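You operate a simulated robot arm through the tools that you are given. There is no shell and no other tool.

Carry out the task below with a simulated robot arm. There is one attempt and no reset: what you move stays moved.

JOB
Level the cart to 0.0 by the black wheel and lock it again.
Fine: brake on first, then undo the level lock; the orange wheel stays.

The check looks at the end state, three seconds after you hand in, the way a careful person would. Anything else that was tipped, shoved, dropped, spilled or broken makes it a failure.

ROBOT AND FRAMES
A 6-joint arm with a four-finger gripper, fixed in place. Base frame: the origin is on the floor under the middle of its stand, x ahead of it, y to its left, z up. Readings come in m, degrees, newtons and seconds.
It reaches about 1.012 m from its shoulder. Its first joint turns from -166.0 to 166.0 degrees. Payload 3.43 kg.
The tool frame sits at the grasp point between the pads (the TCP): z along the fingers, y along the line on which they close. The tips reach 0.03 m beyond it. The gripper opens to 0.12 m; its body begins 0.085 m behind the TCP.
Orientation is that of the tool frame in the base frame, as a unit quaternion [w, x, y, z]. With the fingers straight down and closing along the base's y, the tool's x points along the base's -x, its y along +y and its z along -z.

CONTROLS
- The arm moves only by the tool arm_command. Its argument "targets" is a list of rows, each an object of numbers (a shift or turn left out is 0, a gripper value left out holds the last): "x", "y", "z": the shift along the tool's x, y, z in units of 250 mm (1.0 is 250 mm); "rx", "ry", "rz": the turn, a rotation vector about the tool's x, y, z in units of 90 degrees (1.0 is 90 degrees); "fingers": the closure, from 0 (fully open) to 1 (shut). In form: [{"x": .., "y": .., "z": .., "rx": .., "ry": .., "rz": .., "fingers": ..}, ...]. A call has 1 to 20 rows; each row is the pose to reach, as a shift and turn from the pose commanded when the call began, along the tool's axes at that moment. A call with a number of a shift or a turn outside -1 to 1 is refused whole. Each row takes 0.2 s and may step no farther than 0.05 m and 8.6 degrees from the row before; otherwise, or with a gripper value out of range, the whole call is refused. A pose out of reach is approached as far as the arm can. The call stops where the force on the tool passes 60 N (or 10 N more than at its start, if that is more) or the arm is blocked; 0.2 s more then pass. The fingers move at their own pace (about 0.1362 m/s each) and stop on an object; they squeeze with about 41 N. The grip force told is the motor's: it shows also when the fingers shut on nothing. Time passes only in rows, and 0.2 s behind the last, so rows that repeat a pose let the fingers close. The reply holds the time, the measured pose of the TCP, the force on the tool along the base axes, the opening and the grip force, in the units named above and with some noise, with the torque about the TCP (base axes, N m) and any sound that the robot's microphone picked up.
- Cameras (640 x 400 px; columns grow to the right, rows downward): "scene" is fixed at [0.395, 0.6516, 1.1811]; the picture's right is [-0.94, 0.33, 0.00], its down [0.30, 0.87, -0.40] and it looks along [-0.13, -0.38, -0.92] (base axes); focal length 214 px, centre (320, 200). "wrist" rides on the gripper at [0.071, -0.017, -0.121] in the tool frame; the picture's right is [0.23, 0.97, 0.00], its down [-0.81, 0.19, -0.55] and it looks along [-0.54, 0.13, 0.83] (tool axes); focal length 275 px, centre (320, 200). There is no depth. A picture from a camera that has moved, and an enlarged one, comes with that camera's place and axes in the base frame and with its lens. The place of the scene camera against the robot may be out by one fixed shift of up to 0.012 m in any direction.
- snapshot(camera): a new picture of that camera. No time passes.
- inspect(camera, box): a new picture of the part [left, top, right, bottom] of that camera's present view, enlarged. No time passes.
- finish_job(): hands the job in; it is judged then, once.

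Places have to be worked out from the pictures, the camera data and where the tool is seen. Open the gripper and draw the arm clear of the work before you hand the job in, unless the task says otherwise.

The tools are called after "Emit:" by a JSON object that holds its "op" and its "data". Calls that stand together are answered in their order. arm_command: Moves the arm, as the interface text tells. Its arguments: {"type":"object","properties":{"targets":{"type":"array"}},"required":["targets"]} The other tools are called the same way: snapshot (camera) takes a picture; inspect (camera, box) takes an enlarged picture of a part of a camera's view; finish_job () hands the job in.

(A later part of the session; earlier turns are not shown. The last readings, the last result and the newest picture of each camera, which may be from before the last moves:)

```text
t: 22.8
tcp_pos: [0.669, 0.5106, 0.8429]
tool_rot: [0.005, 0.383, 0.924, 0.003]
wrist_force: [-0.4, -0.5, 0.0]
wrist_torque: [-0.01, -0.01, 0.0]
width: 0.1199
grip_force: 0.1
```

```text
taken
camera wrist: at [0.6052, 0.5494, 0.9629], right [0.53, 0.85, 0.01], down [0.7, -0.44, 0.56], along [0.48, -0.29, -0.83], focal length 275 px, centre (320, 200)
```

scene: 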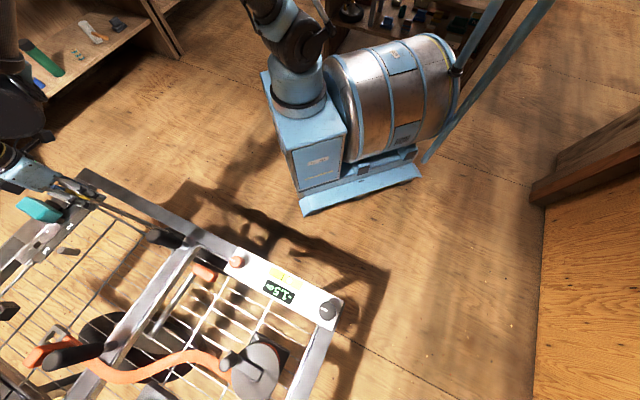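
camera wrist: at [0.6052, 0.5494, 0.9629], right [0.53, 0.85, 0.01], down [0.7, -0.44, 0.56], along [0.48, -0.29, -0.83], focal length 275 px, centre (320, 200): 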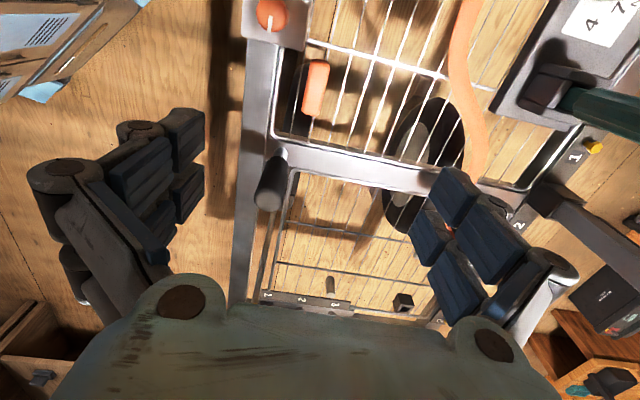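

I'm above the T-grip with the camera on the panel side. I'll enlarge the grip to pin down its place and see its stub from this side.

Emit:
{"op": "inspect", "data": {"camera": "wrist", "box": [270, 40, 370, 130]}}

Emit:
{"op": "inspect", "data": {"camera": "wrist", "box": [230, 0, 350, 80]}}

```text
4.44 times, centred on (320, 85) of wrist
camera zoom: at [0.6052, 0.5494, 0.9629], right [0.53, 0.85, 0.01], down [0.7, -0.44, 0.56], along [0.48, -0.29, -0.83], focal length 1224 px, centre (320, 711)
```

zoom: 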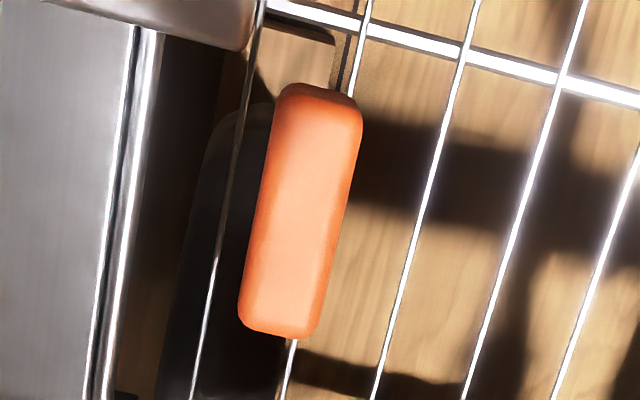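

```text
5.00 times, centred on (290, 40) of wrist
camera zoom: at [0.6052, 0.5494, 0.9629], right [0.53, 0.85, 0.01], down [0.7, -0.44, 0.56], along [0.48, -0.29, -0.83], focal length 1376 px, centre (470, 1000)
```

zoom: 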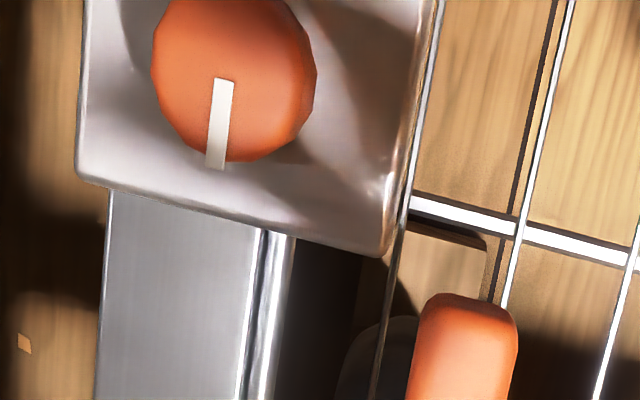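

T-grip centre is about [0.666, 0.508], top at 0.609. I'll half-close the fingers and descend so the tips stay just above the panel's height (TCP z ≈ 0.62), then check before gripping.

Emit:
{"op": "arm_command", "data": {"targets": [{"y": -0.008, "z": 0.1, "fingers": 0.5}, {"y": -0.008, "z": 0.25}, {"y": -0.008, "z": 0.4}, {"y": -0.008, "z": 0.55}, {"y": -0.008, "z": 0.7}, {"y": -0.008, "z": 0.8}, {"y": -0.008, "z": 0.86}, {"y": -0.008, "z": 0.89}]}}

Emit:
{"op": "snapshot", "data": {"camera": "wrist"}}

Emit:
{"op": "snapshot", "data": {"camera": "scene"}}

```text
t: 24.6
tcp_pos: [0.6688, 0.5093, 0.6204]
tool_rot: [0.004, 0.382, 0.924, 0.003]
wrist_force: [-0.9, -0.6, 0.5]
wrist_torque: [0.0, 0.01, -0.01]
width: 0.06
grip_force: 0.1
```

```text
taken
camera wrist: at [0.606, 0.5469, 0.7411], right [0.53, 0.85, 0.01], down [0.7, -0.44, 0.56], along [0.48, -0.29, -0.83], focal length 275 px, centre (320, 200)
```

wrist: 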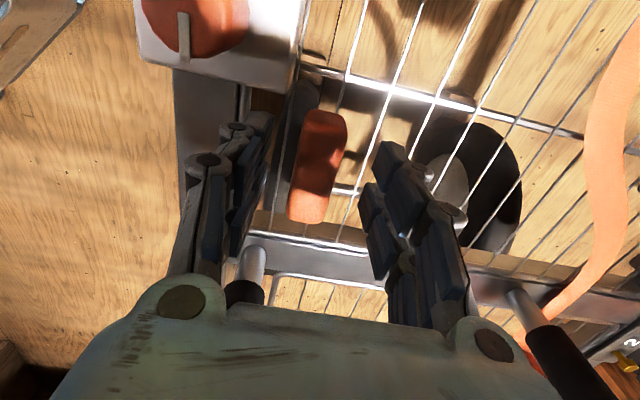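

```text
taken
```

scene: 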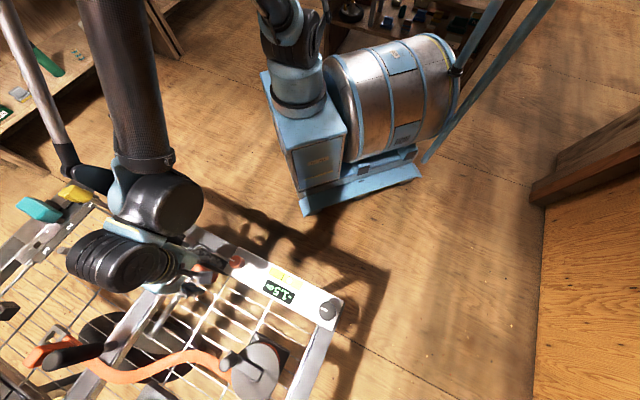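

The block is centred between the pads. I'll close on it now.

Emit:
{"op": "arm_command", "data": {"targets": [{"fingers": 0.75}, {"fingers": 1.0}, {"fingers": 1.0}, {"fingers": 1.0}]}}

Emit:
{"op": "snapshot", "data": {"camera": "wrist"}}

```text
t: 25.5
tcp_pos: [0.6633, 0.5085, 0.6275]
tool_rot: [0.012, 0.384, 0.923, 0.005]
wrist_force: [50.9, 26.5, -24.9]
wrist_torque: [0.25, -1.36, 0.28]
width: 0.0239
grip_force: 44.7
stopped in row 4: the force on the tool passed its limit at 63 N (the readings are from after the stop); the commanded pose is now the measured one
```

```text
taken
camera wrist: at [0.5995, 0.5473, 0.7467], right [0.53, 0.85, 0.01], down [0.69, -0.44, 0.57], along [0.49, -0.29, -0.82], focal length 275 px, centre (320, 200)
```

wrist: 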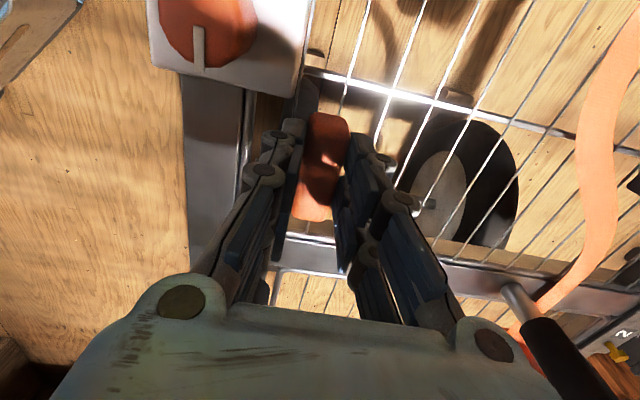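

Closing gave a large side force (about 55 N away from the robot) and lifted the tool by 7 mm, so the grip is misaligned. I'll open at once to unload and look.

Emit:
{"op": "arm_command", "data": {"targets": [{"fingers": 0.6}, {"fingers": 0.5}, {"fingers": 0.5}]}}

Emit:
{"op": "snapshot", "data": {"camera": "wrist"}}

Emit:
{"op": "inspect", "data": {"camera": "wrist", "box": [240, 60, 400, 260]}}

Emit:
{"op": "snapshot", "data": {"camera": "scene"}}

```text
t: 26.3
tcp_pos: [0.6604, 0.508, 0.629]
tool_rot: [0.009, 0.382, 0.924, 0.003]
wrist_force: [-0.9, 0.0, 0.4]
wrist_torque: [0.0, 0.0, 0.01]
width: 0.0597
grip_force: 0.0
```

```text
taken
camera wrist: at [0.5954, 0.5453, 0.7483], right [0.53, 0.85, 0.01], down [0.7, -0.44, 0.57], along [0.49, -0.29, -0.82], focal length 275 px, centre (320, 200)
```

wrist: 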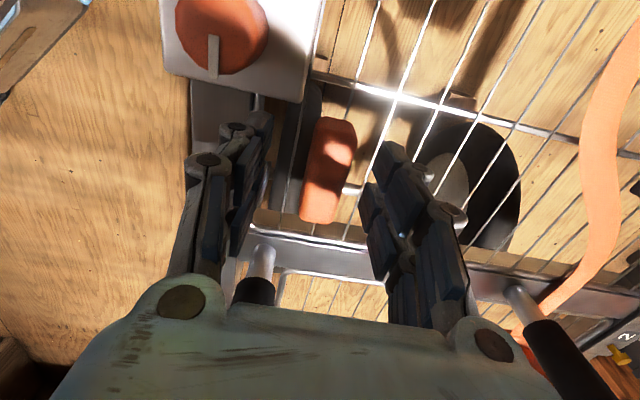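

```text
2.00 times, centred on (320, 160) of wrist
camera zoom: at [0.5954, 0.5453, 0.7483], right [0.53, 0.85, 0.01], down [0.7, -0.44, 0.57], along [0.49, -0.29, -0.82], focal length 551 px, centre (320, 280)
```

zoom: 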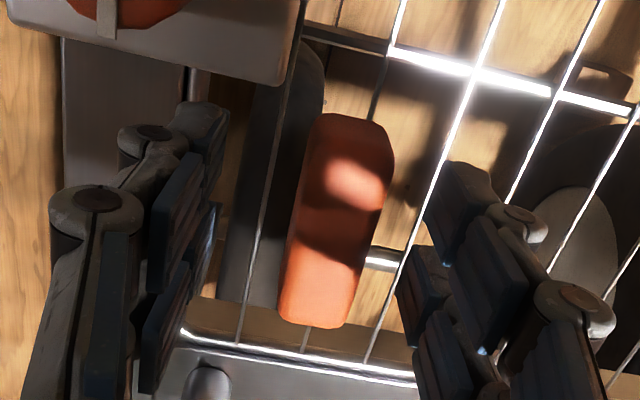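

```text
taken
```

scene: 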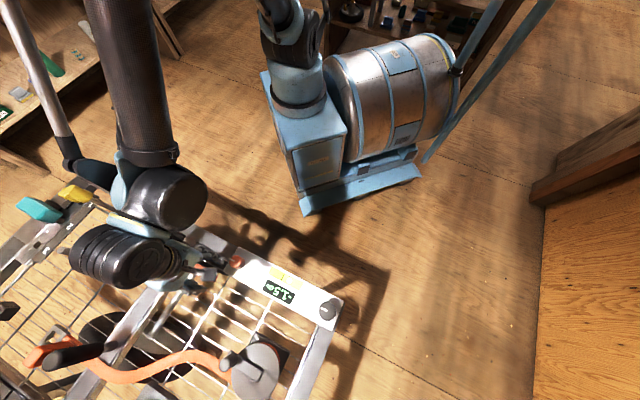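

The T-grip itself has not moved, but its centre is about 3–4 mm off the fingers' middle. I'll shift to centre it, stay at this higher height, move a little away from the panel, and close in steps.

Emit:
{"op": "arm_command", "data": {"targets": [{"x": -0.012, "y": 0.012, "fingers": 0.5}, {"x": -0.012, "y": 0.012, "fingers": 0.7}, {"x": -0.012, "y": 0.012, "fingers": 0.76}, {"x": -0.012, "y": 0.012, "fingers": 0.76}]}}

Emit:
{"op": "inspect", "data": {"camera": "wrist", "box": [200, 60, 440, 260]}}

```text
t: 27.3
tcp_pos: [0.6639, 0.5062, 0.6303]
tool_rot: [0.01, 0.383, 0.924, 0.002]
wrist_force: [0.1, 0.2, 0.1]
wrist_torque: [0.0, 0.0, 0.03]
width: 0.0287
grip_force: 0.1
```

```text
2.00 times, centred on (320, 160) of wrist
camera zoom: at [0.5999, 0.5454, 0.7483], right [0.53, 0.85, 0.01], down [0.7, -0.44, 0.57], along [0.49, -0.29, -0.82], focal length 551 px, centre (320, 280)
```

zoom: 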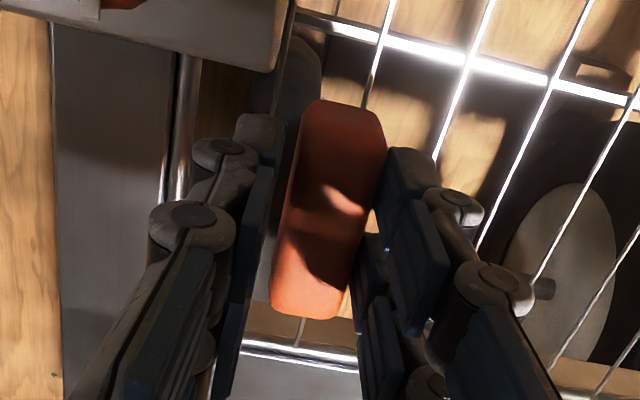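

Nearly centred: there's a slightly larger gap on the robot side. I'll shift 2 mm more and close.

Emit:
{"op": "arm_command", "data": {"targets": [{"y": 0.008, "fingers": 0.76}, {"y": 0.008, "fingers": 0.8}, {"y": 0.008, "fingers": 0.84}, {"y": 0.008, "fingers": 0.9}, {"y": 0.008, "fingers": 1.0}]}}

Emit:
{"op": "inspect", "data": {"camera": "wrist", "box": [200, 60, 440, 260]}}

```text
t: 28.5
tcp_pos: [0.666, 0.5078, 0.6283]
tool_rot: [0.01, 0.382, 0.924, 0.003]
wrist_force: [-3.9, -2.4, -1.2]
wrist_torque: [0.0, 0.19, 0.0]
width: 0.0238
grip_force: 45.0
```

```text
2.00 times, centred on (320, 160) of wrist
camera zoom: at [0.6012, 0.5467, 0.7483], right [0.53, 0.85, 0.01], down [0.7, -0.44, 0.57], along [0.49, -0.29, -0.82], focal length 551 px, centre (320, 280)
```

zoom: 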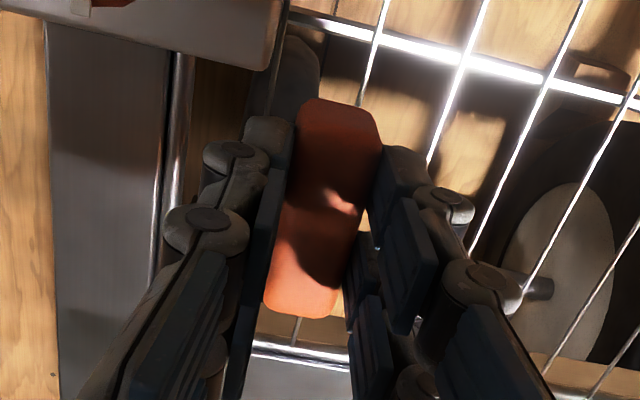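

Gripped cleanly (23.8 mm wide, only a few newtons of side load). First a gentle test lift of up to 10 mm to see whether it is a pull-type lock.

Emit:
{"op": "arm_command", "data": {"targets": [{"z": -0.01}, {"z": -0.02}, {"z": -0.03}, {"z": -0.04}]}}

Emit:
{"op": "inspect", "data": {"camera": "wrist", "box": [200, 60, 440, 260]}}

```text
t: 29.5
tcp_pos: [0.6652, 0.5076, 0.6385]
tool_rot: [0.009, 0.382, 0.924, 0.001]
wrist_force: [-3.7, -6.8, -31.1]
wrist_torque: [-0.08, 0.12, -0.02]
width: 0.024
grip_force: 44.9
```

```text
2.00 times, centred on (320, 160) of wrist
camera zoom: at [0.6012, 0.5469, 0.7576], right [0.53, 0.85, 0.01], down [0.7, -0.44, 0.57], along [0.49, -0.29, -0.82], focal length 551 px, centre (320, 280)
```

zoom: 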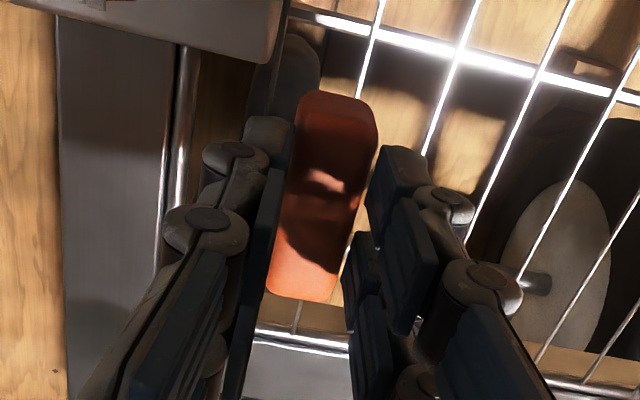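

The 31 N reaction and the picture show the pads slid up the block: it does not lift freely. I'll loosen, go back down, re-grip centrally and try a quarter-turn style twist instead.

Emit:
{"op": "arm_command", "data": {"targets": [{"fingers": 0.7}, {"fingers": 0.7}, {"x": -0.008, "z": 0.025, "fingers": 0.7}, {"x": -0.008, "z": 0.05, "fingers": 0.7}, {"x": -0.008, "z": 0.05, "fingers": 0.85}, {"x": -0.008, "z": 0.05, "fingers": 1.0}, {"x": -0.008, "z": 0.05, "fingers": 1.0}]}}

Emit:
{"op": "inspect", "data": {"camera": "wrist", "box": [200, 60, 440, 260]}}

```text
t: 31.1
tcp_pos: [0.6667, 0.5068, 0.6266]
tool_rot: [0.01, 0.383, 0.924, 0.002]
wrist_force: [-3.8, -3.6, -0.2]
wrist_torque: [0.01, 0.21, -0.01]
width: 0.0238
grip_force: 44.9
```

```text
2.00 times, centred on (320, 160) of wrist
camera zoom: at [0.6021, 0.5458, 0.7454], right [0.53, 0.85, 0.01], down [0.7, -0.44, 0.57], along [0.49, -0.29, -0.82], focal length 551 px, centre (320, 280)
```

zoom: 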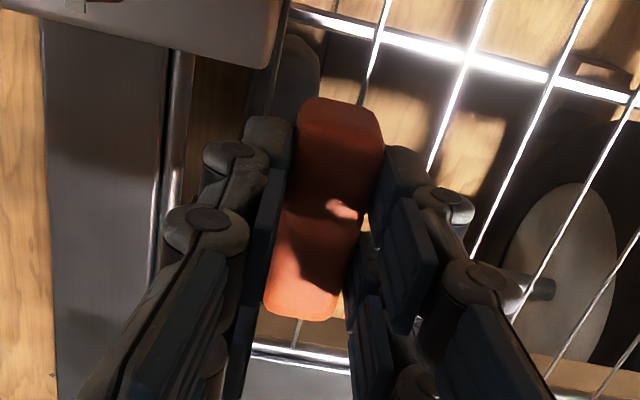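

Re-gripped in place with little load. Now a gentle counter-clockwise (seen from above) test twist of up to about 14°.

Emit:
{"op": "arm_command", "data": {"targets": [{"rz": -0.04}, {"rz": -0.08}, {"rz": -0.12}, {"rz": -0.16}]}}

Emit:
{"op": "inspect", "data": {"camera": "wrist", "box": [200, 60, 440, 260]}}

```text
t: 32.1
tcp_pos: [0.6666, 0.5066, 0.6265]
tool_rot: [0.01, 0.264, 0.965, 0.001]
wrist_force: [-21.8, -9.1, -14.3]
wrist_torque: [0.29, 1.46, -0.07]
width: 0.0237
grip_force: 45.0
```

```text
2.00 times, centred on (320, 160) of wrist
camera zoom: at [0.5943, 0.5285, 0.7454], right [0.3, 0.96, 0.0], down [0.79, -0.24, 0.57], along [0.54, -0.17, -0.82], focal length 551 px, centre (320, 280)
```

zoom: 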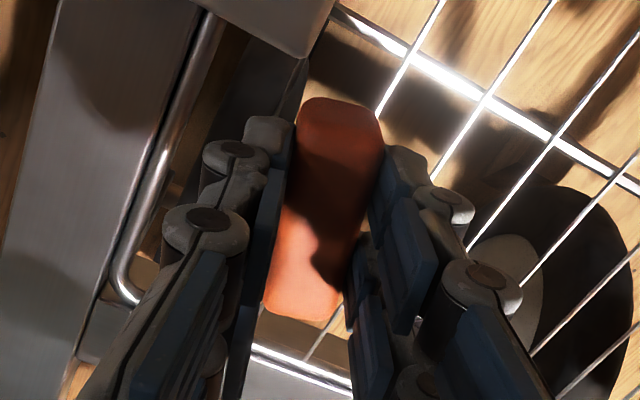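

The block turned with the gripper about 14° at almost no torque, so it is a twist lock; the side force shows the pivot is a few mm off my TCP. I'll continue turning to about 45°, correcting for that offset.

Emit:
{"op": "arm_command", "data": {"targets": [{"x": 0.001, "y": -0.0076, "rz": -0.05}, {"x": 0.001, "y": -0.0076, "rz": -0.09}, {"x": 0.0, "y": -0.01, "rz": -0.173}, {"x": 0.0, "y": -0.0127, "rz": -0.257}, {"x": -0.001, "y": -0.015, "rz": -0.34}]}}

Emit:
{"op": "inspect", "data": {"camera": "wrist", "box": [200, 60, 440, 260]}}

Emit:
{"op": "snapshot", "data": {"camera": "scene"}}

```text
t: 33.3
tcp_pos: [0.6654, 0.5056, 0.6255]
tool_rot: [0.011, -0.002, 1.0, 0.001]
wrist_force: [8.9, 43.0, 3.4]
wrist_torque: [1.27, 0.45, 0.1]
width: 0.024
grip_force: 44.9
```

```text
2.00 times, centred on (320, 160) of wrist
camera zoom: at [0.5923, 0.488, 0.7453], right [-0.23, 0.97, -0.01], down [0.8, 0.19, 0.57], along [0.56, 0.13, -0.82], focal length 551 px, centre (320, 280)
```

zoom: 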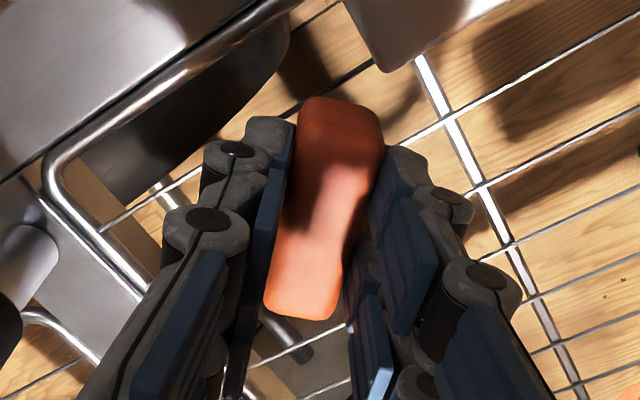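

```text
taken
```

scene: 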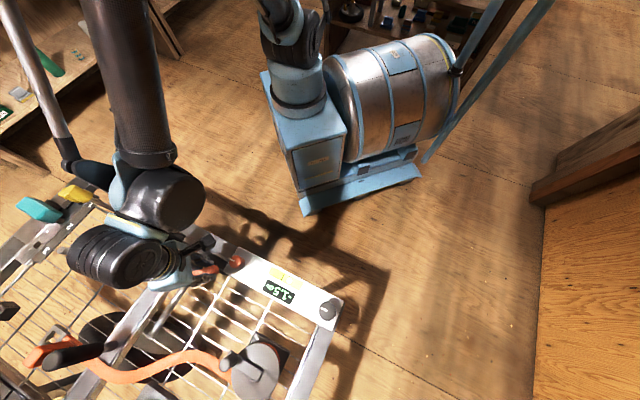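

It has turned 45° with no torque about its axis, but the side force of 43 N in +y says my offset correction went too far. I'll move +y by 3 mm to unload and read again.

Emit:
{"op": "arm_command", "data": {"targets": [{"y": 0.006}, {"y": 0.012}, {"y": 0.012}]}}

```text
t: 34.1
tcp_pos: [0.6667, 0.5053, 0.6263]
tool_rot: [0.011, 0.001, 1.0, -0.002]
wrist_force: [15.9, 11.2, -4.9]
wrist_torque: [0.19, -1.64, 0.03]
width: 0.024
grip_force: 44.2
```

Unloaded mostly; the pivot is essentially at the TCP (about [0.667, 0.506]). I'll continue the counter-clockwise turn in place toward 90°, watching for a stop.

Emit:
{"op": "arm_command", "data": {"targets": [{"x": -0.003, "y": 0.003, "rz": -0.05}, {"x": -0.003, "y": 0.003, "rz": -0.1}, {"x": -0.003, "y": 0.003, "rz": -0.16}, {"x": -0.003, "y": 0.003, "rz": -0.22}]}}

Emit:
{"op": "inspect", "data": {"camera": "wrist", "box": [200, 60, 440, 260]}}

```text
t: 35.1
tcp_pos: [0.6657, 0.5045, 0.6278]
tool_rot: [0.008, -0.172, 0.985, -0.004]
wrist_force: [-7.9, -45.3, -24.0]
wrist_torque: [-1.14, 0.36, -0.12]
width: 0.024
grip_force: 45.1
```

```text
2.00 times, centred on (320, 160) of wrist
camera zoom: at [0.603, 0.4651, 0.7464], right [-0.55, 0.84, -0.01], down [0.69, 0.46, 0.56], along [0.48, 0.3, -0.83], focal length 551 px, centre (320, 280)
```

zoom: 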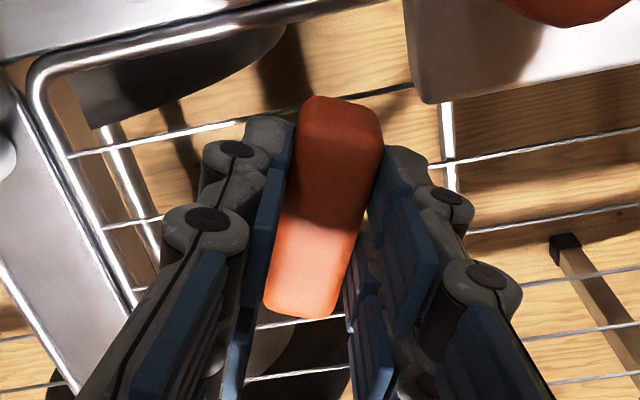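

Turned to about 65°, still almost no axial torque; the side force now points to -y, so I'll relax 2.5 mm that way before continuing.

Emit:
{"op": "arm_command", "data": {"targets": [{"y": -0.005}, {"y": -0.009}, {"y": -0.009}]}}

```text
t: 35.9
tcp_pos: [0.6657, 0.5052, 0.627]
tool_rot: [0.009, -0.172, 0.985, -0.003]
wrist_force: [-8.7, -31.1, -13.3]
wrist_torque: [-1.13, 1.19, -0.06]
width: 0.0242
grip_force: 44.7
```

Still about 32 N; I'll relax further along the measured force direction.

Emit:
{"op": "arm_command", "data": {"targets": [{"x": 0.004, "y": -0.006}, {"x": 0.008, "y": -0.012}, {"x": 0.008, "y": -0.012}]}}

```text
t: 36.7
tcp_pos: [0.666, 0.5045, 0.6275]
tool_rot: [0.011, -0.172, 0.985, 0.0]
wrist_force: [11.6, 38.7, 16.0]
wrist_torque: [1.03, 0.27, 0.03]
width: 0.0241
grip_force: 44.6
```

That overshot, so the neutral point lies about halfway. I'll go back half of the step.

Emit:
{"op": "arm_command", "data": {"targets": [{"x": -0.004, "y": 0.006}, {"x": -0.004, "y": 0.006}]}}

```text
t: 37.3
tcp_pos: [0.6651, 0.5039, 0.6276]
tool_rot: [0.011, -0.172, 0.985, -0.003]
wrist_force: [11.6, 42.3, 20.4]
wrist_torque: [1.38, -0.49, 0.06]
width: 0.0238
grip_force: 45.1
```

The force isn't tracking the small shifts directly, so I'll hold still for a moment and read again.

Emit:
{"op": "arm_command", "data": {"targets": [{"x": 0}, {"x": 0}, {"x": 0}, {"x": 0}]}}

Emit:
{"op": "inspect", "data": {"camera": "wrist", "box": [200, 60, 440, 260]}}

```text
t: 38.3
tcp_pos: [0.6674, 0.5047, 0.627]
tool_rot: [0.01, -0.173, 0.985, -0.003]
wrist_force: [11.9, 45.9, 19.7]
wrist_torque: [1.35, -0.09, 0.12]
width: 0.0239
grip_force: 45.1
```

```text
2.00 times, centred on (320, 160) of wrist
camera zoom: at [0.6026, 0.4644, 0.746], right [-0.55, 0.84, -0.01], down [0.69, 0.46, 0.57], along [0.48, 0.3, -0.82], focal length 551 px, centre (320, 280)
```

zoom: 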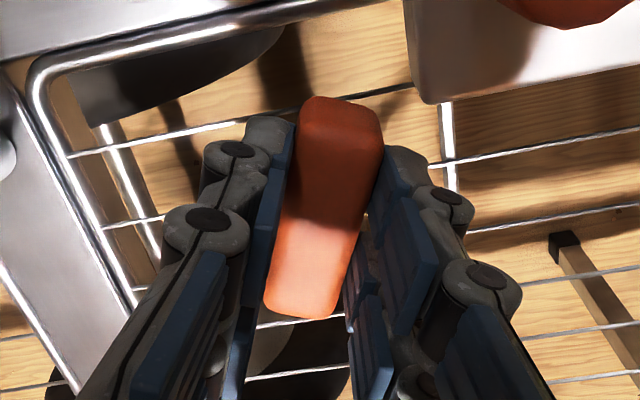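

The net side force saturates near the grip force, so it's just an off-centre squeeze. I'll open the fingers slightly to release it and see whether the handle stays at this angle.

Emit:
{"op": "arm_command", "data": {"targets": [{"fingers": 0.65}, {"fingers": 0.65}, {"fingers": 0.65}]}}

Emit:
{"op": "inspect", "data": {"camera": "wrist", "box": [200, 60, 440, 260]}}

Emit:
{"op": "inspect", "data": {"camera": "scene", "box": [180, 220, 380, 345]}}

```text
t: 39.1
tcp_pos: [0.6658, 0.503, 0.627]
tool_rot: [0.009, -0.172, 0.985, -0.003]
wrist_force: [0.6, -0.1, 0.5]
wrist_torque: [0.01, 0.03, 0.0]
width: 0.0419
grip_force: 0.1
```

```text
2.00 times, centred on (320, 160) of wrist
camera zoom: at [0.6026, 0.4634, 0.7461], right [-0.55, 0.84, -0.01], down [0.69, 0.46, 0.57], along [0.48, 0.3, -0.82], focal length 551 px, centre (320, 280)
```

zoom: 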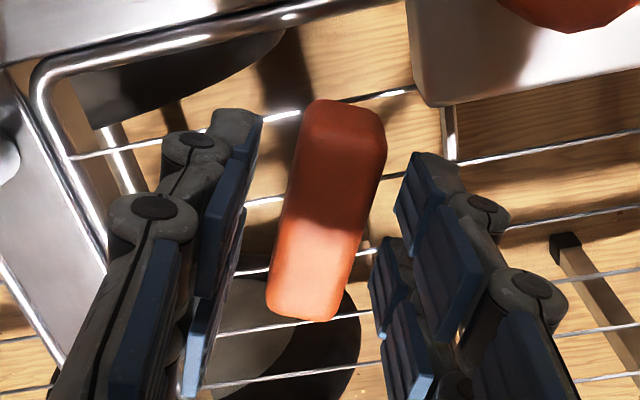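

```text
3.20 times, centred on (280, 282) of scene
camera zoom: at [0.395, 0.6516, 1.1811], right [-0.94, 0.33, 0.0], down [0.3, 0.87, -0.4], along [-0.13, -0.38, -0.92], focal length 686 px, centre (448, -64)
```

zoom: 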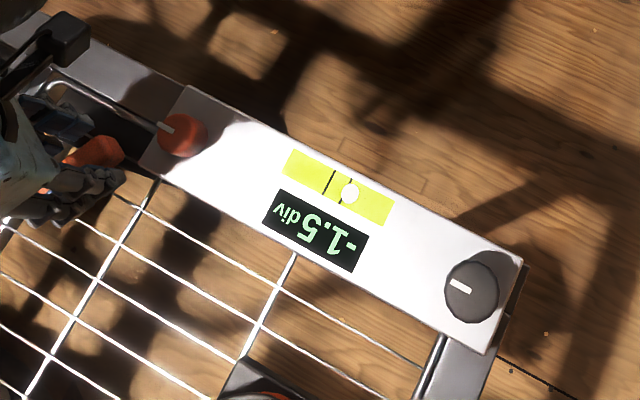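

The handle stays at about 65° when released, so it holds by friction. I'll keep a loose cage (slightly wider than the block), centre it, and continue the turn to about 95°.

Emit:
{"op": "arm_command", "data": {"targets": [{"y": 0.013, "fingers": 0.72}, {"y": 0.013, "fingers": 0.77}, {"y": 0.013, "fingers": 0.77}, {"y": 0.013, "rz": -0.08}, {"y": 0.013, "rz": -0.16}, {"y": 0.013, "rz": -0.24}, {"y": 0.013, "rz": -0.32}]}}

Emit:
{"op": "inspect", "data": {"camera": "wrist", "box": [200, 60, 440, 260]}}

```text
t: 40.7
tcp_pos: [0.6658, 0.5065, 0.6274]
tool_rot: [0.008, -0.413, 0.911, -0.006]
wrist_force: [3.7, -7.7, -0.4]
wrist_torque: [-0.19, -0.11, -0.18]
width: 0.0312
grip_force: 3.1
```

```text
2.00 times, centred on (320, 160) of wrist
camera zoom: at [0.6288, 0.441, 0.7468], right [-0.88, 0.47, -0.02], down [0.38, 0.74, 0.56], along [0.28, 0.49, -0.83], focal length 551 px, centre (320, 280)
```

zoom: 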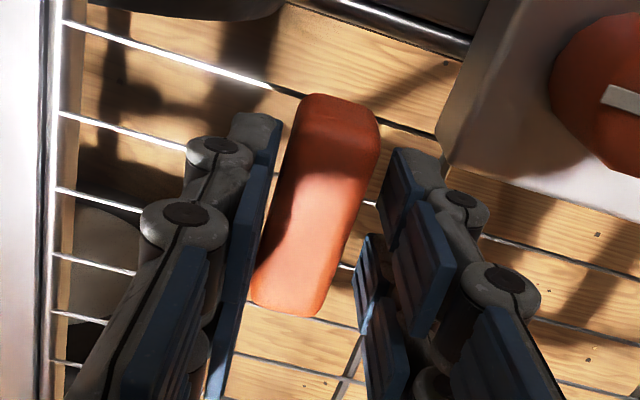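

The block has followed to roughly 85–90° and now lags the pads, with a slight torque. I'll turn a few degrees more to see whether that is its end stop.

Emit:
{"op": "arm_command", "data": {"targets": [{"rz": -0.04}, {"rz": -0.08}, {"rz": -0.08}]}}

Emit:
{"op": "inspect", "data": {"camera": "wrist", "box": [200, 60, 440, 260]}}

```text
t: 41.5
tcp_pos: [0.6656, 0.5055, 0.6276]
tool_rot: [0.007, -0.468, 0.884, -0.006]
wrist_force: [8.9, -17.2, -2.4]
wrist_torque: [-0.52, -0.14, -0.57]
width: 0.0375
grip_force: 8.4
```

```text
2.00 times, centred on (320, 160) of wrist
camera zoom: at [0.637, 0.437, 0.7471], right [-0.93, 0.36, -0.02], down [0.29, 0.78, 0.56], along [0.21, 0.51, -0.83], focal length 551 px, centre (320, 280)
```

zoom: 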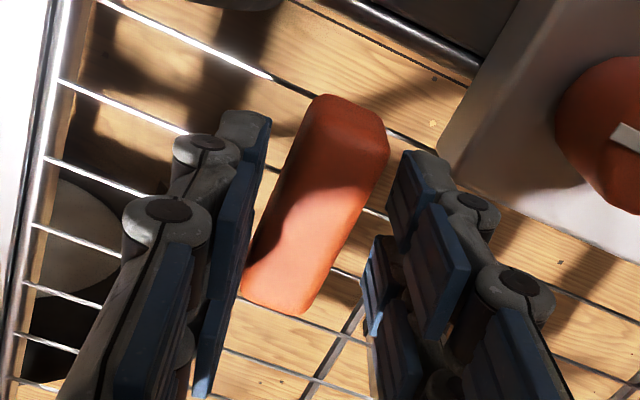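

Torque builds and the block is now square to the mesh wires, so it is against its 90° stop: the lock appears undone. I'll turn back a little to unload, open slightly (staying clear of the orange wheel) and rise.

Emit:
{"op": "arm_command", "data": {"targets": [{"rz": 0.06, "fingers": 0.72}, {"rz": 0.12, "fingers": 0.66}, {"rz": 0.12, "fingers": 0.64}, {"rz": 0.12, "z": -0.1, "fingers": 0.64}, {"rz": 0.12, "z": -0.25, "fingers": 0.64}, {"rz": 0.12, "z": -0.4}, {"rz": 0.12, "z": -0.55}, {"rz": 0.12, "z": -0.7}]}}

Emit:
{"op": "snapshot", "data": {"camera": "wrist"}}

Emit:
{"op": "inspect", "data": {"camera": "scene", "box": [180, 220, 380, 345]}}

```text
t: 43.3
tcp_pos: [0.6644, 0.5057, 0.8011]
tool_rot: [0.008, -0.383, 0.924, -0.005]
wrist_force: [0.3, -0.1, -0.3]
wrist_torque: [-0.01, 0.01, -0.02]
width: 0.0431
grip_force: 0.0
```

```text
taken
camera wrist: at [0.6234, 0.4434, 0.9213], right [-0.85, 0.53, -0.02], down [0.43, 0.71, 0.56], along [0.31, 0.47, -0.83], focal length 275 px, centre (320, 200)
```

wrist: 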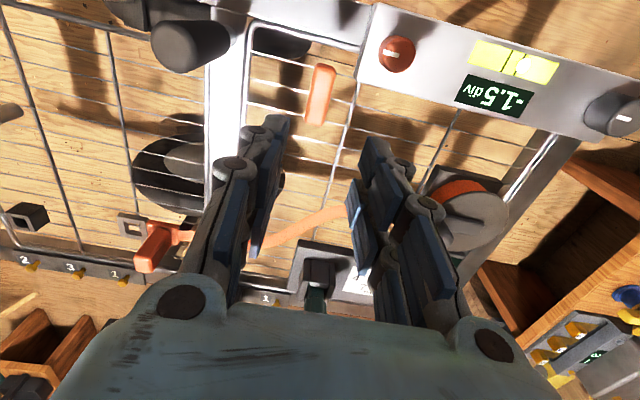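

```text
3.20 times, centred on (280, 282) of scene
camera zoom: at [0.395, 0.6516, 1.1811], right [-0.94, 0.33, 0.0], down [0.3, 0.87, -0.4], along [-0.13, -0.38, -0.92], focal length 686 px, centre (448, -64)
```

zoom: 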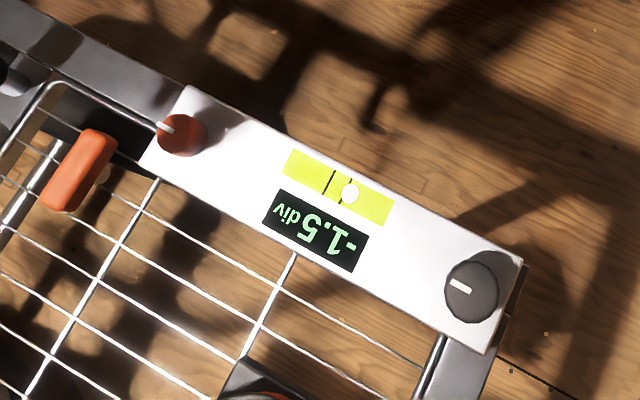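

The T-handle is now turned 90°, the orange wheel's mark is unchanged and the display still shows -1.5. I'll move toward the black wheel at the far left of the panel, opening the fingers high up.

Emit:
{"op": "arm_command", "data": {"targets": [{"x": 0.026, "y": 0.136, "rz": 0.07, "z": -0.05}, {"x": 0.052, "y": 0.272, "rz": 0.14, "z": -0.05}, {"x": 0.078, "y": 0.408, "rz": 0.21, "z": -0.05, "fingers": 0}, {"x": 0.104, "y": 0.544, "rz": 0.28, "z": -0.05}, {"x": 0.13, "y": 0.68, "rz": 0.35, "z": -0.05}, {"x": 0.156, "y": 0.815, "rz": 0.42, "z": -0.05}, {"x": 0.182, "y": 0.95, "rz": 0.5, "z": -0.05}]}}

Emit:
{"op": "snapshot", "data": {"camera": "wrist"}}

```text
t: 44.9
tcp_pos: [0.4623, 0.6428, 0.808]
tool_rot: [0.009, 0.001, 1.0, -0.002]
wrist_force: [0.4, 0.2, -0.5]
wrist_torque: [0.03, 0.03, 0.02]
width: 0.1201
grip_force: 0.1
```

```text
taken
camera wrist: at [0.3896, 0.6256, 0.927], right [-0.23, 0.97, -0.01], down [0.8, 0.19, 0.57], along [0.55, 0.12, -0.82], focal length 275 px, centre (320, 200)
```

wrist: 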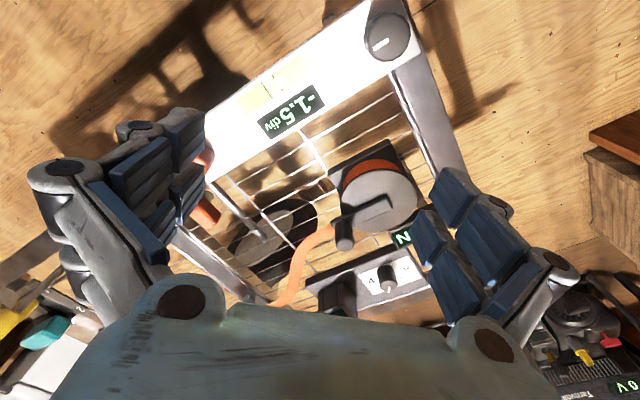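

The black wheel shows near the top of the picture, at roughly [0.395, 0.691]. I'll enlarge it to get its centre, size and mark.

Emit:
{"op": "inspect", "data": {"camera": "wrist", "box": [340, 0, 440, 80]}}

Emit:
{"op": "inspect", "data": {"camera": "wrist", "box": [200, 0, 440, 180]}}

```text
5.00 times, centred on (390, 40) of wrist
camera zoom: at [0.3896, 0.6256, 0.927], right [-0.23, 0.97, -0.01], down [0.8, 0.19, 0.57], along [0.55, 0.12, -0.82], focal length 1376 px, centre (-30, 1000)
```

zoom: 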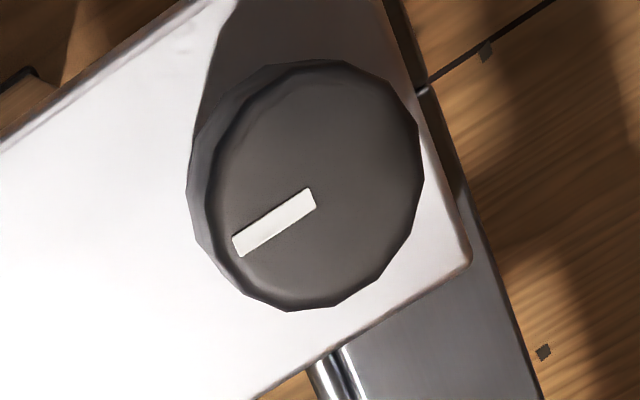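

```text
2.22 times, centred on (320, 90) of wrist
camera zoom: at [0.3896, 0.6256, 0.927], right [-0.23, 0.97, -0.01], down [0.8, 0.19, 0.57], along [0.55, 0.12, -0.82], focal length 612 px, centre (320, 444)
```

zoom: 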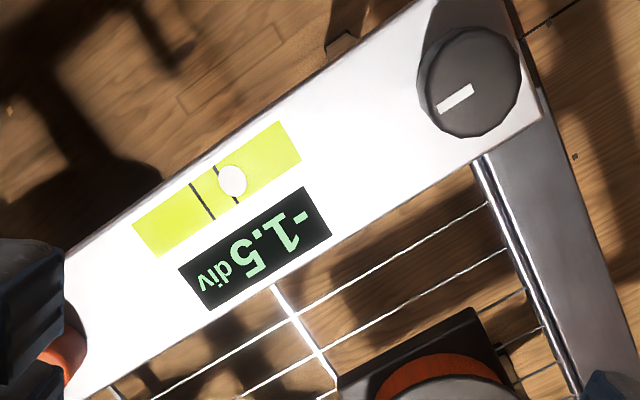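

The wheel is about 0.05 m across, centred near [0.395, 0.693], its mark pointing toward the orange wheel. I'll move above it and lower part way with open fingers.

Emit:
{"op": "arm_command", "data": {"targets": [{"x": 0.135, "y": 0.1, "z": 0.0}, {"x": 0.27, "y": 0.2, "z": 0.05}, {"x": 0.27, "y": 0.2, "z": 0.2}, {"x": 0.27, "y": 0.2, "z": 0.35}, {"x": 0.27, "y": 0.2, "z": 0.43}]}}

Emit:
{"op": "snapshot", "data": {"camera": "wrist"}}

```text
t: 46.1
tcp_pos: [0.3944, 0.6921, 0.7011]
tool_rot: [0.01, 0.0, 1.0, 0.0]
wrist_force: [-0.4, 0.3, 0.5]
wrist_torque: [-0.02, 0.03, -0.02]
width: 0.1199
grip_force: 0.0
```

```text
taken
camera wrist: at [0.322, 0.675, 0.8195], right [-0.23, 0.97, -0.01], down [0.8, 0.19, 0.57], along [0.55, 0.13, -0.82], focal length 275 px, centre (320, 200)
```

wrist: 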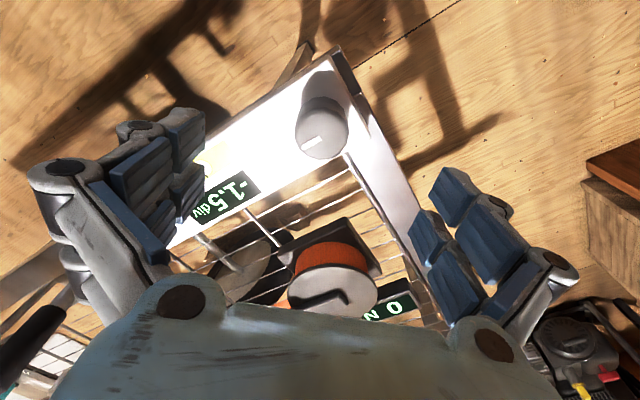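

The wheel's top comes out at z ≈ 0.63 and it is centred under the tool. I'll descend to TCP z ≈ 0.632 and close gently in steps.

Emit:
{"op": "arm_command", "data": {"targets": [{"z": 0.1}, {"z": 0.2}, {"z": 0.275}, {"z": 0.275, "fingers": 0.4}, {"z": 0.275, "fingers": 0.5}, {"z": 0.275, "fingers": 0.5}]}}

Emit:
{"op": "inspect", "data": {"camera": "wrist", "box": [200, 60, 440, 260]}}

```text
t: 47.5
tcp_pos: [0.3966, 0.692, 0.6308]
tool_rot: [0.009, 0.0, 1.0, -0.001]
wrist_force: [0.2, 0.1, -1.5]
wrist_torque: [-0.03, 0.05, 0.0]
width: 0.06
grip_force: 0.0
```

```text
2.00 times, centred on (320, 160) of wrist
camera zoom: at [0.3237, 0.6759, 0.7509], right [-0.23, 0.97, -0.01], down [0.8, 0.19, 0.57], along [0.55, 0.13, -0.82], focal length 551 px, centre (320, 280)
```

zoom: 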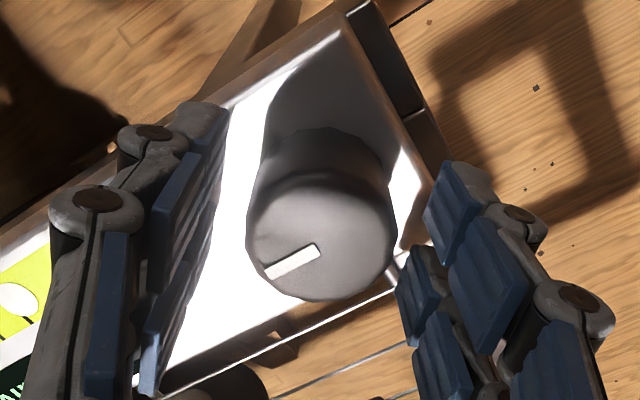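

Knob is well centred. I'll close on it now in steps.

Emit:
{"op": "arm_command", "data": {"targets": [{"fingers": 0.56}, {"fingers": 0.6}, {"fingers": 0.66}, {"fingers": 0.8}, {"fingers": 1.0}]}}

Emit:
{"op": "inspect", "data": {"camera": "wrist", "box": [200, 60, 440, 260]}}

Emit:
{"op": "inspect", "data": {"camera": "scene", "box": [180, 220, 380, 345]}}

```text
t: 48.7
tcp_pos: [0.3962, 0.6932, 0.6321]
tool_rot: [0.01, 0.0, 1.0, -0.001]
wrist_force: [1.4, 3.6, 1.3]
wrist_torque: [0.06, 0.16, -0.02]
width: 0.0407
grip_force: 44.6
```

```text
2.00 times, centred on (320, 160) of wrist
camera zoom: at [0.3237, 0.676, 0.751], right [-0.23, 0.97, -0.01], down [0.8, 0.19, 0.57], along [0.55, 0.13, -0.82], focal length 551 px, centre (320, 280)
```

zoom: 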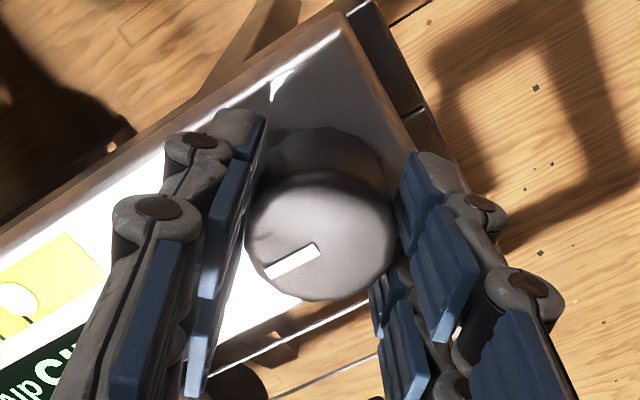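

```text
3.20 times, centred on (280, 282) of scene
camera zoom: at [0.395, 0.6516, 1.1811], right [-0.94, 0.33, 0.0], down [0.3, 0.87, -0.4], along [-0.13, -0.38, -0.92], focal length 686 px, centre (448, -64)
```

zoom: 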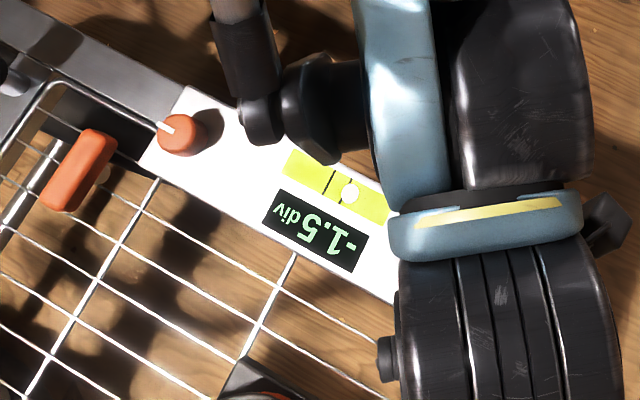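

Gripped the wheel (40.7 mm) with minimal side load, and the scene camera still sees the display. I'll test-turn 15° one way and read the display.

Emit:
{"op": "arm_command", "data": {"targets": [{"rz": -0.055}, {"rz": -0.11}, {"rz": -0.167}]}}

Emit:
{"op": "inspect", "data": {"camera": "scene", "box": [180, 220, 380, 345]}}

Emit:
{"op": "inspect", "data": {"camera": "wrist", "box": [200, 60, 440, 260]}}

```text
t: 49.5
tcp_pos: [0.3981, 0.6929, 0.6315]
tool_rot: [0.01, -0.132, 0.991, -0.003]
wrist_force: [-4.3, 6.1, -2.4]
wrist_torque: [0.54, -0.03, 0.01]
width: 0.0406
grip_force: 45.1
```

```text
3.20 times, centred on (280, 282) of scene
camera zoom: at [0.395, 0.6516, 1.1811], right [-0.94, 0.33, 0.0], down [0.3, 0.87, -0.4], along [-0.13, -0.38, -0.92], focal length 686 px, centre (448, -64)
```

zoom: 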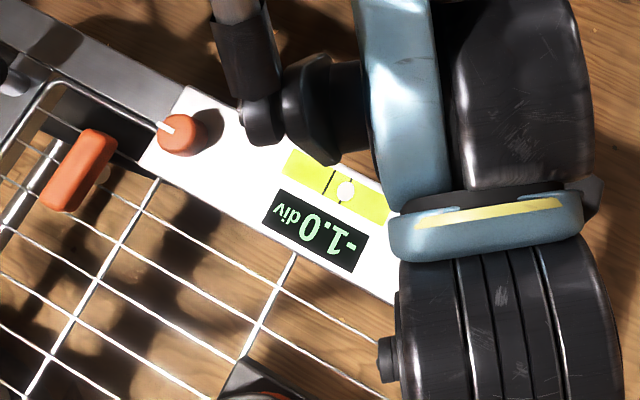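

```text
2.00 times, centred on (320, 160) of wrist
camera zoom: at [0.3305, 0.6582, 0.7511], right [-0.48, 0.88, -0.01], down [0.72, 0.4, 0.57], along [0.5, 0.26, -0.82], focal length 551 px, centre (320, 280)
```

zoom: 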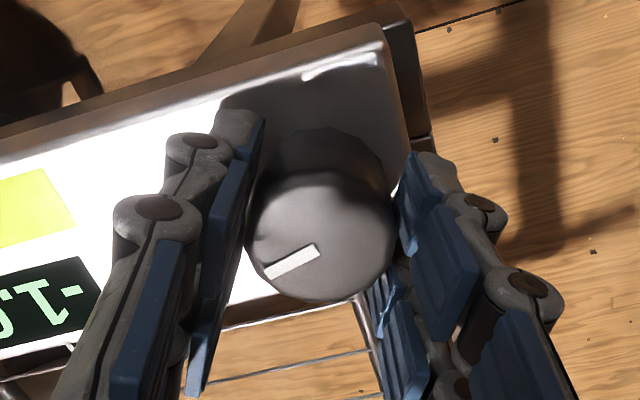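

15° changed it from -1.5 to -1.0, so the lock is undone and this is the right direction (about 30° per div). I'll turn another 24° and read again.

Emit:
{"op": "arm_command", "data": {"targets": [{"rz": -0.067}, {"rz": -0.133}, {"rz": -0.2}, {"rz": -0.267}]}}

Emit:
{"op": "inspect", "data": {"camera": "scene", "box": [230, 260, 330, 323]}}

```text
t: 50.5
tcp_pos: [0.3958, 0.694, 0.6336]
tool_rot: [0.009, -0.335, 0.942, -0.004]
wrist_force: [-13.5, 22.2, -1.7]
wrist_torque: [1.0, 0.05, -0.01]
width: 0.0406
grip_force: 44.9
```

```text
6.35 times, centred on (280, 292) of scene
camera zoom: at [0.395, 0.6516, 1.1811], right [-0.94, 0.33, 0.0], down [0.3, 0.87, -0.4], along [-0.13, -0.38, -0.92], focal length 1362 px, centre (574, -381)
```

zoom: 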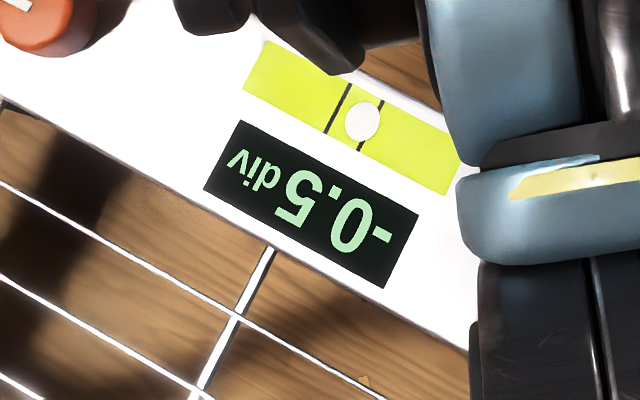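

Now -0.5, less change than expected for 24°. I'll check whether the wheel slipped in the fingers.

Emit:
{"op": "inspect", "data": {"camera": "wrist", "box": [200, 60, 440, 260]}}

```text
2.00 times, centred on (320, 160) of wrist
camera zoom: at [0.3499, 0.6348, 0.7515], right [-0.79, 0.61, -0.02], down [0.5, 0.66, 0.56], along [0.35, 0.44, -0.83], focal length 551 px, centre (320, 280)
```

zoom: 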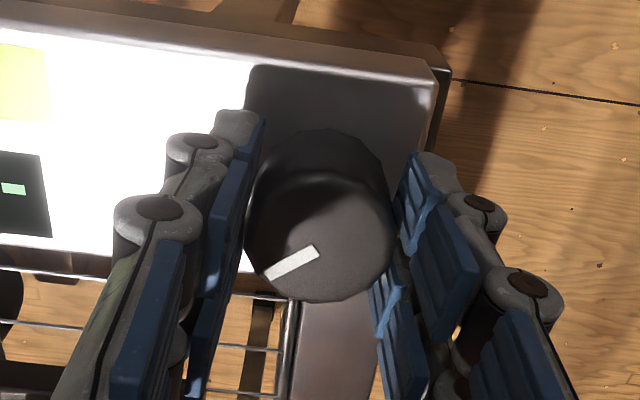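

No slip: the mark kept its place in the grip. The level may lag, so I'll hold still for a second and read again.

Emit:
{"op": "arm_command", "data": {"targets": [{"x": 0}, {"x": 0}, {"x": 0}, {"x": 0}, {"x": 0}]}}

Emit:
{"op": "inspect", "data": {"camera": "scene", "box": [255, 265, 305, 305]}}

```text
t: 51.7
tcp_pos: [0.3959, 0.6929, 0.6323]
tool_rot: [0.009, -0.335, 0.942, -0.005]
wrist_force: [-19.7, 34.7, 3.4]
wrist_torque: [1.04, 0.7, 0.0]
width: 0.0402
grip_force: 44.9
```

```text
10.00 times, centred on (280, 285) of scene
camera zoom: at [0.395, 0.6516, 1.1811], right [-0.94, 0.33, 0.0], down [0.3, 0.87, -0.4], along [-0.13, -0.38, -0.92], focal length 2145 px, centre (720, -650)
```

zoom: 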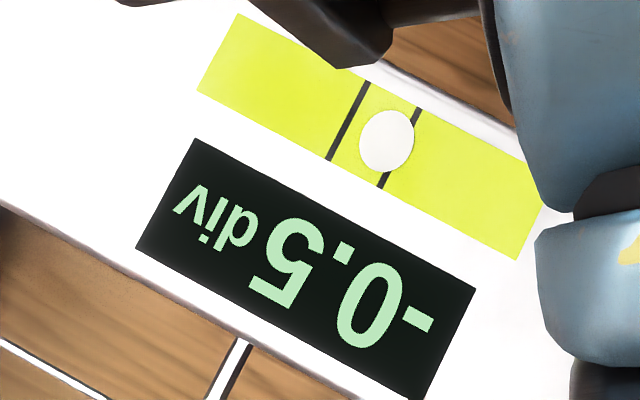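

Steady at -0.5. I'll turn 8° more, nudging slightly along the side force, and read again.

Emit:
{"op": "arm_command", "data": {"targets": [{"y": 0.003, "rz": -0.03}, {"y": 0.003, "rz": -0.06}, {"y": 0.003, "rz": -0.09}, {"y": 0.003, "rz": -0.09}]}}

Emit:
{"op": "inspect", "data": {"camera": "scene", "box": [255, 265, 305, 305]}}

```text
t: 52.7
tcp_pos: [0.3966, 0.6928, 0.6324]
tool_rot: [0.01, -0.401, 0.916, -0.005]
wrist_force: [-19.2, 25.3, -1.1]
wrist_torque: [1.07, 0.06, 0.01]
width: 0.0402
grip_force: 45.1
```

```text
10.00 times, centred on (280, 285) of scene
camera zoom: at [0.395, 0.6516, 1.1811], right [-0.94, 0.33, 0.0], down [0.3, 0.87, -0.4], along [-0.13, -0.38, -0.92], focal length 2145 px, centre (720, -650)
```

zoom: 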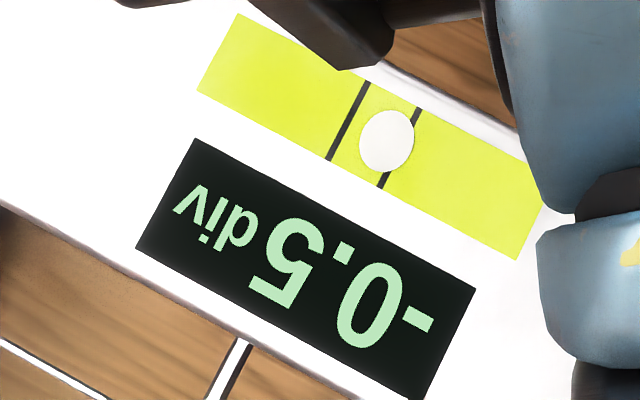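

Both display and bubble step in 0.5 div, so I need to find the 0.0 band and sit near its middle. Turning another 8°.

Emit:
{"op": "arm_command", "data": {"targets": [{"y": 0.002, "rz": -0.03}, {"y": 0.004, "rz": -0.06}, {"y": 0.004, "rz": -0.09}, {"y": 0.004, "rz": -0.09}]}}

Emit:
{"op": "inspect", "data": {"camera": "scene", "box": [255, 265, 305, 305]}}

```text
t: 53.7
tcp_pos: [0.3961, 0.6928, 0.6319]
tool_rot: [0.008, -0.464, 0.886, -0.006]
wrist_force: [-7.6, -5.1, -11.4]
wrist_torque: [0.19, -0.18, 0.02]
width: 0.0402
grip_force: 44.9
```

```text
10.00 times, centred on (280, 285) of scene
camera zoom: at [0.395, 0.6516, 1.1811], right [-0.94, 0.33, 0.0], down [0.3, 0.87, -0.4], along [-0.13, -0.38, -0.92], focal length 2145 px, centre (720, -650)
```

zoom: 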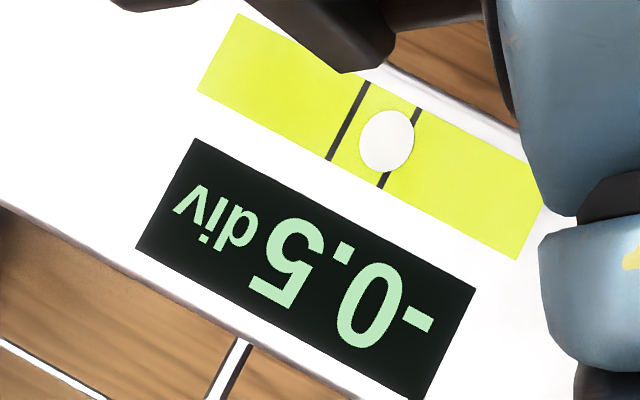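

Still -0.5 at 55° of turn. Another 8°.

Emit:
{"op": "arm_command", "data": {"targets": [{"rz": -0.03}, {"rz": -0.06}, {"rz": -0.09}, {"rz": -0.09}]}}

Emit:
{"op": "inspect", "data": {"camera": "scene", "box": [255, 265, 305, 305]}}

Emit:
{"op": "inspect", "data": {"camera": "wrist", "box": [200, 60, 440, 260]}}

```text
t: 54.7
tcp_pos: [0.3959, 0.6936, 0.6318]
tool_rot: [0.007, -0.525, 0.851, -0.007]
wrist_force: [-13.0, -18.8, -29.8]
wrist_torque: [0.04, 0.27, -0.03]
width: 0.0402
grip_force: 44.6
```

```text
10.00 times, centred on (280, 285) of scene
camera zoom: at [0.395, 0.6516, 1.1811], right [-0.94, 0.33, 0.0], down [0.3, 0.87, -0.4], along [-0.13, -0.38, -0.92], focal length 2145 px, centre (720, -650)
```

zoom: 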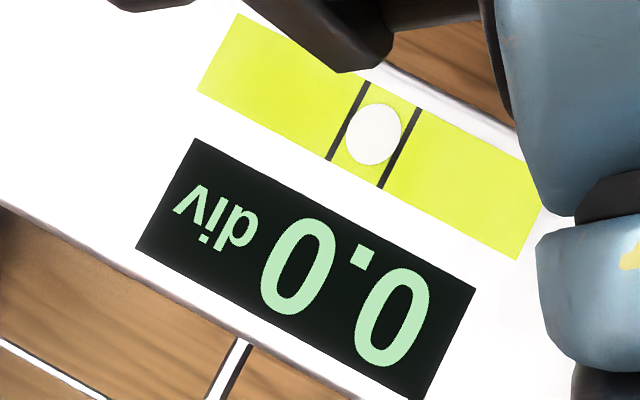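

```text
2.00 times, centred on (320, 160) of wrist
camera zoom: at [0.3774, 0.6219, 0.7524], right [-0.97, 0.23, -0.02], down [0.18, 0.81, 0.55], along [0.14, 0.53, -0.83], focal length 551 px, centre (320, 280)
```

zoom: 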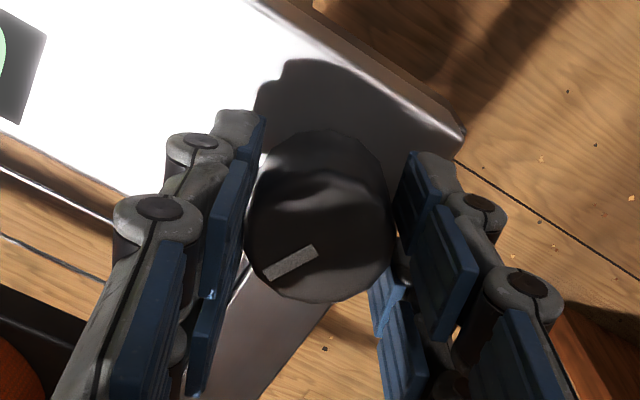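

The display now reads 0.0 at about 63° of turn. From the switching points the 0.0 band should run from about 59° to 83°, so I'll turn 8° more to sit near its middle.

Emit:
{"op": "arm_command", "data": {"targets": [{"x": 0.003, "z": 0.003, "rz": -0.03}, {"x": 0.003, "z": 0.004, "rz": -0.06}, {"x": 0.003, "z": 0.004, "rz": -0.088}, {"x": 0.003, "z": 0.004, "rz": -0.088}]}}

Emit:
{"op": "inspect", "data": {"camera": "scene", "box": [255, 265, 305, 305]}}

```text
t: 55.7
tcp_pos: [0.3969, 0.6926, 0.6329]
tool_rot: [0.008, -0.583, 0.812, -0.007]
wrist_force: [-9.2, 8.5, 14.7]
wrist_torque: [0.75, 0.28, 0.01]
width: 0.0404
grip_force: 45.0
```

```text
10.00 times, centred on (280, 285) of scene
camera zoom: at [0.395, 0.6516, 1.1811], right [-0.94, 0.33, 0.0], down [0.3, 0.87, -0.4], along [-0.13, -0.38, -0.92], focal length 2145 px, centre (720, -650)
```

zoom: 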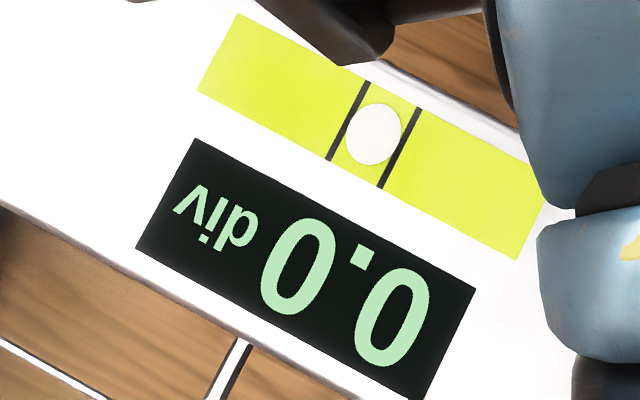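

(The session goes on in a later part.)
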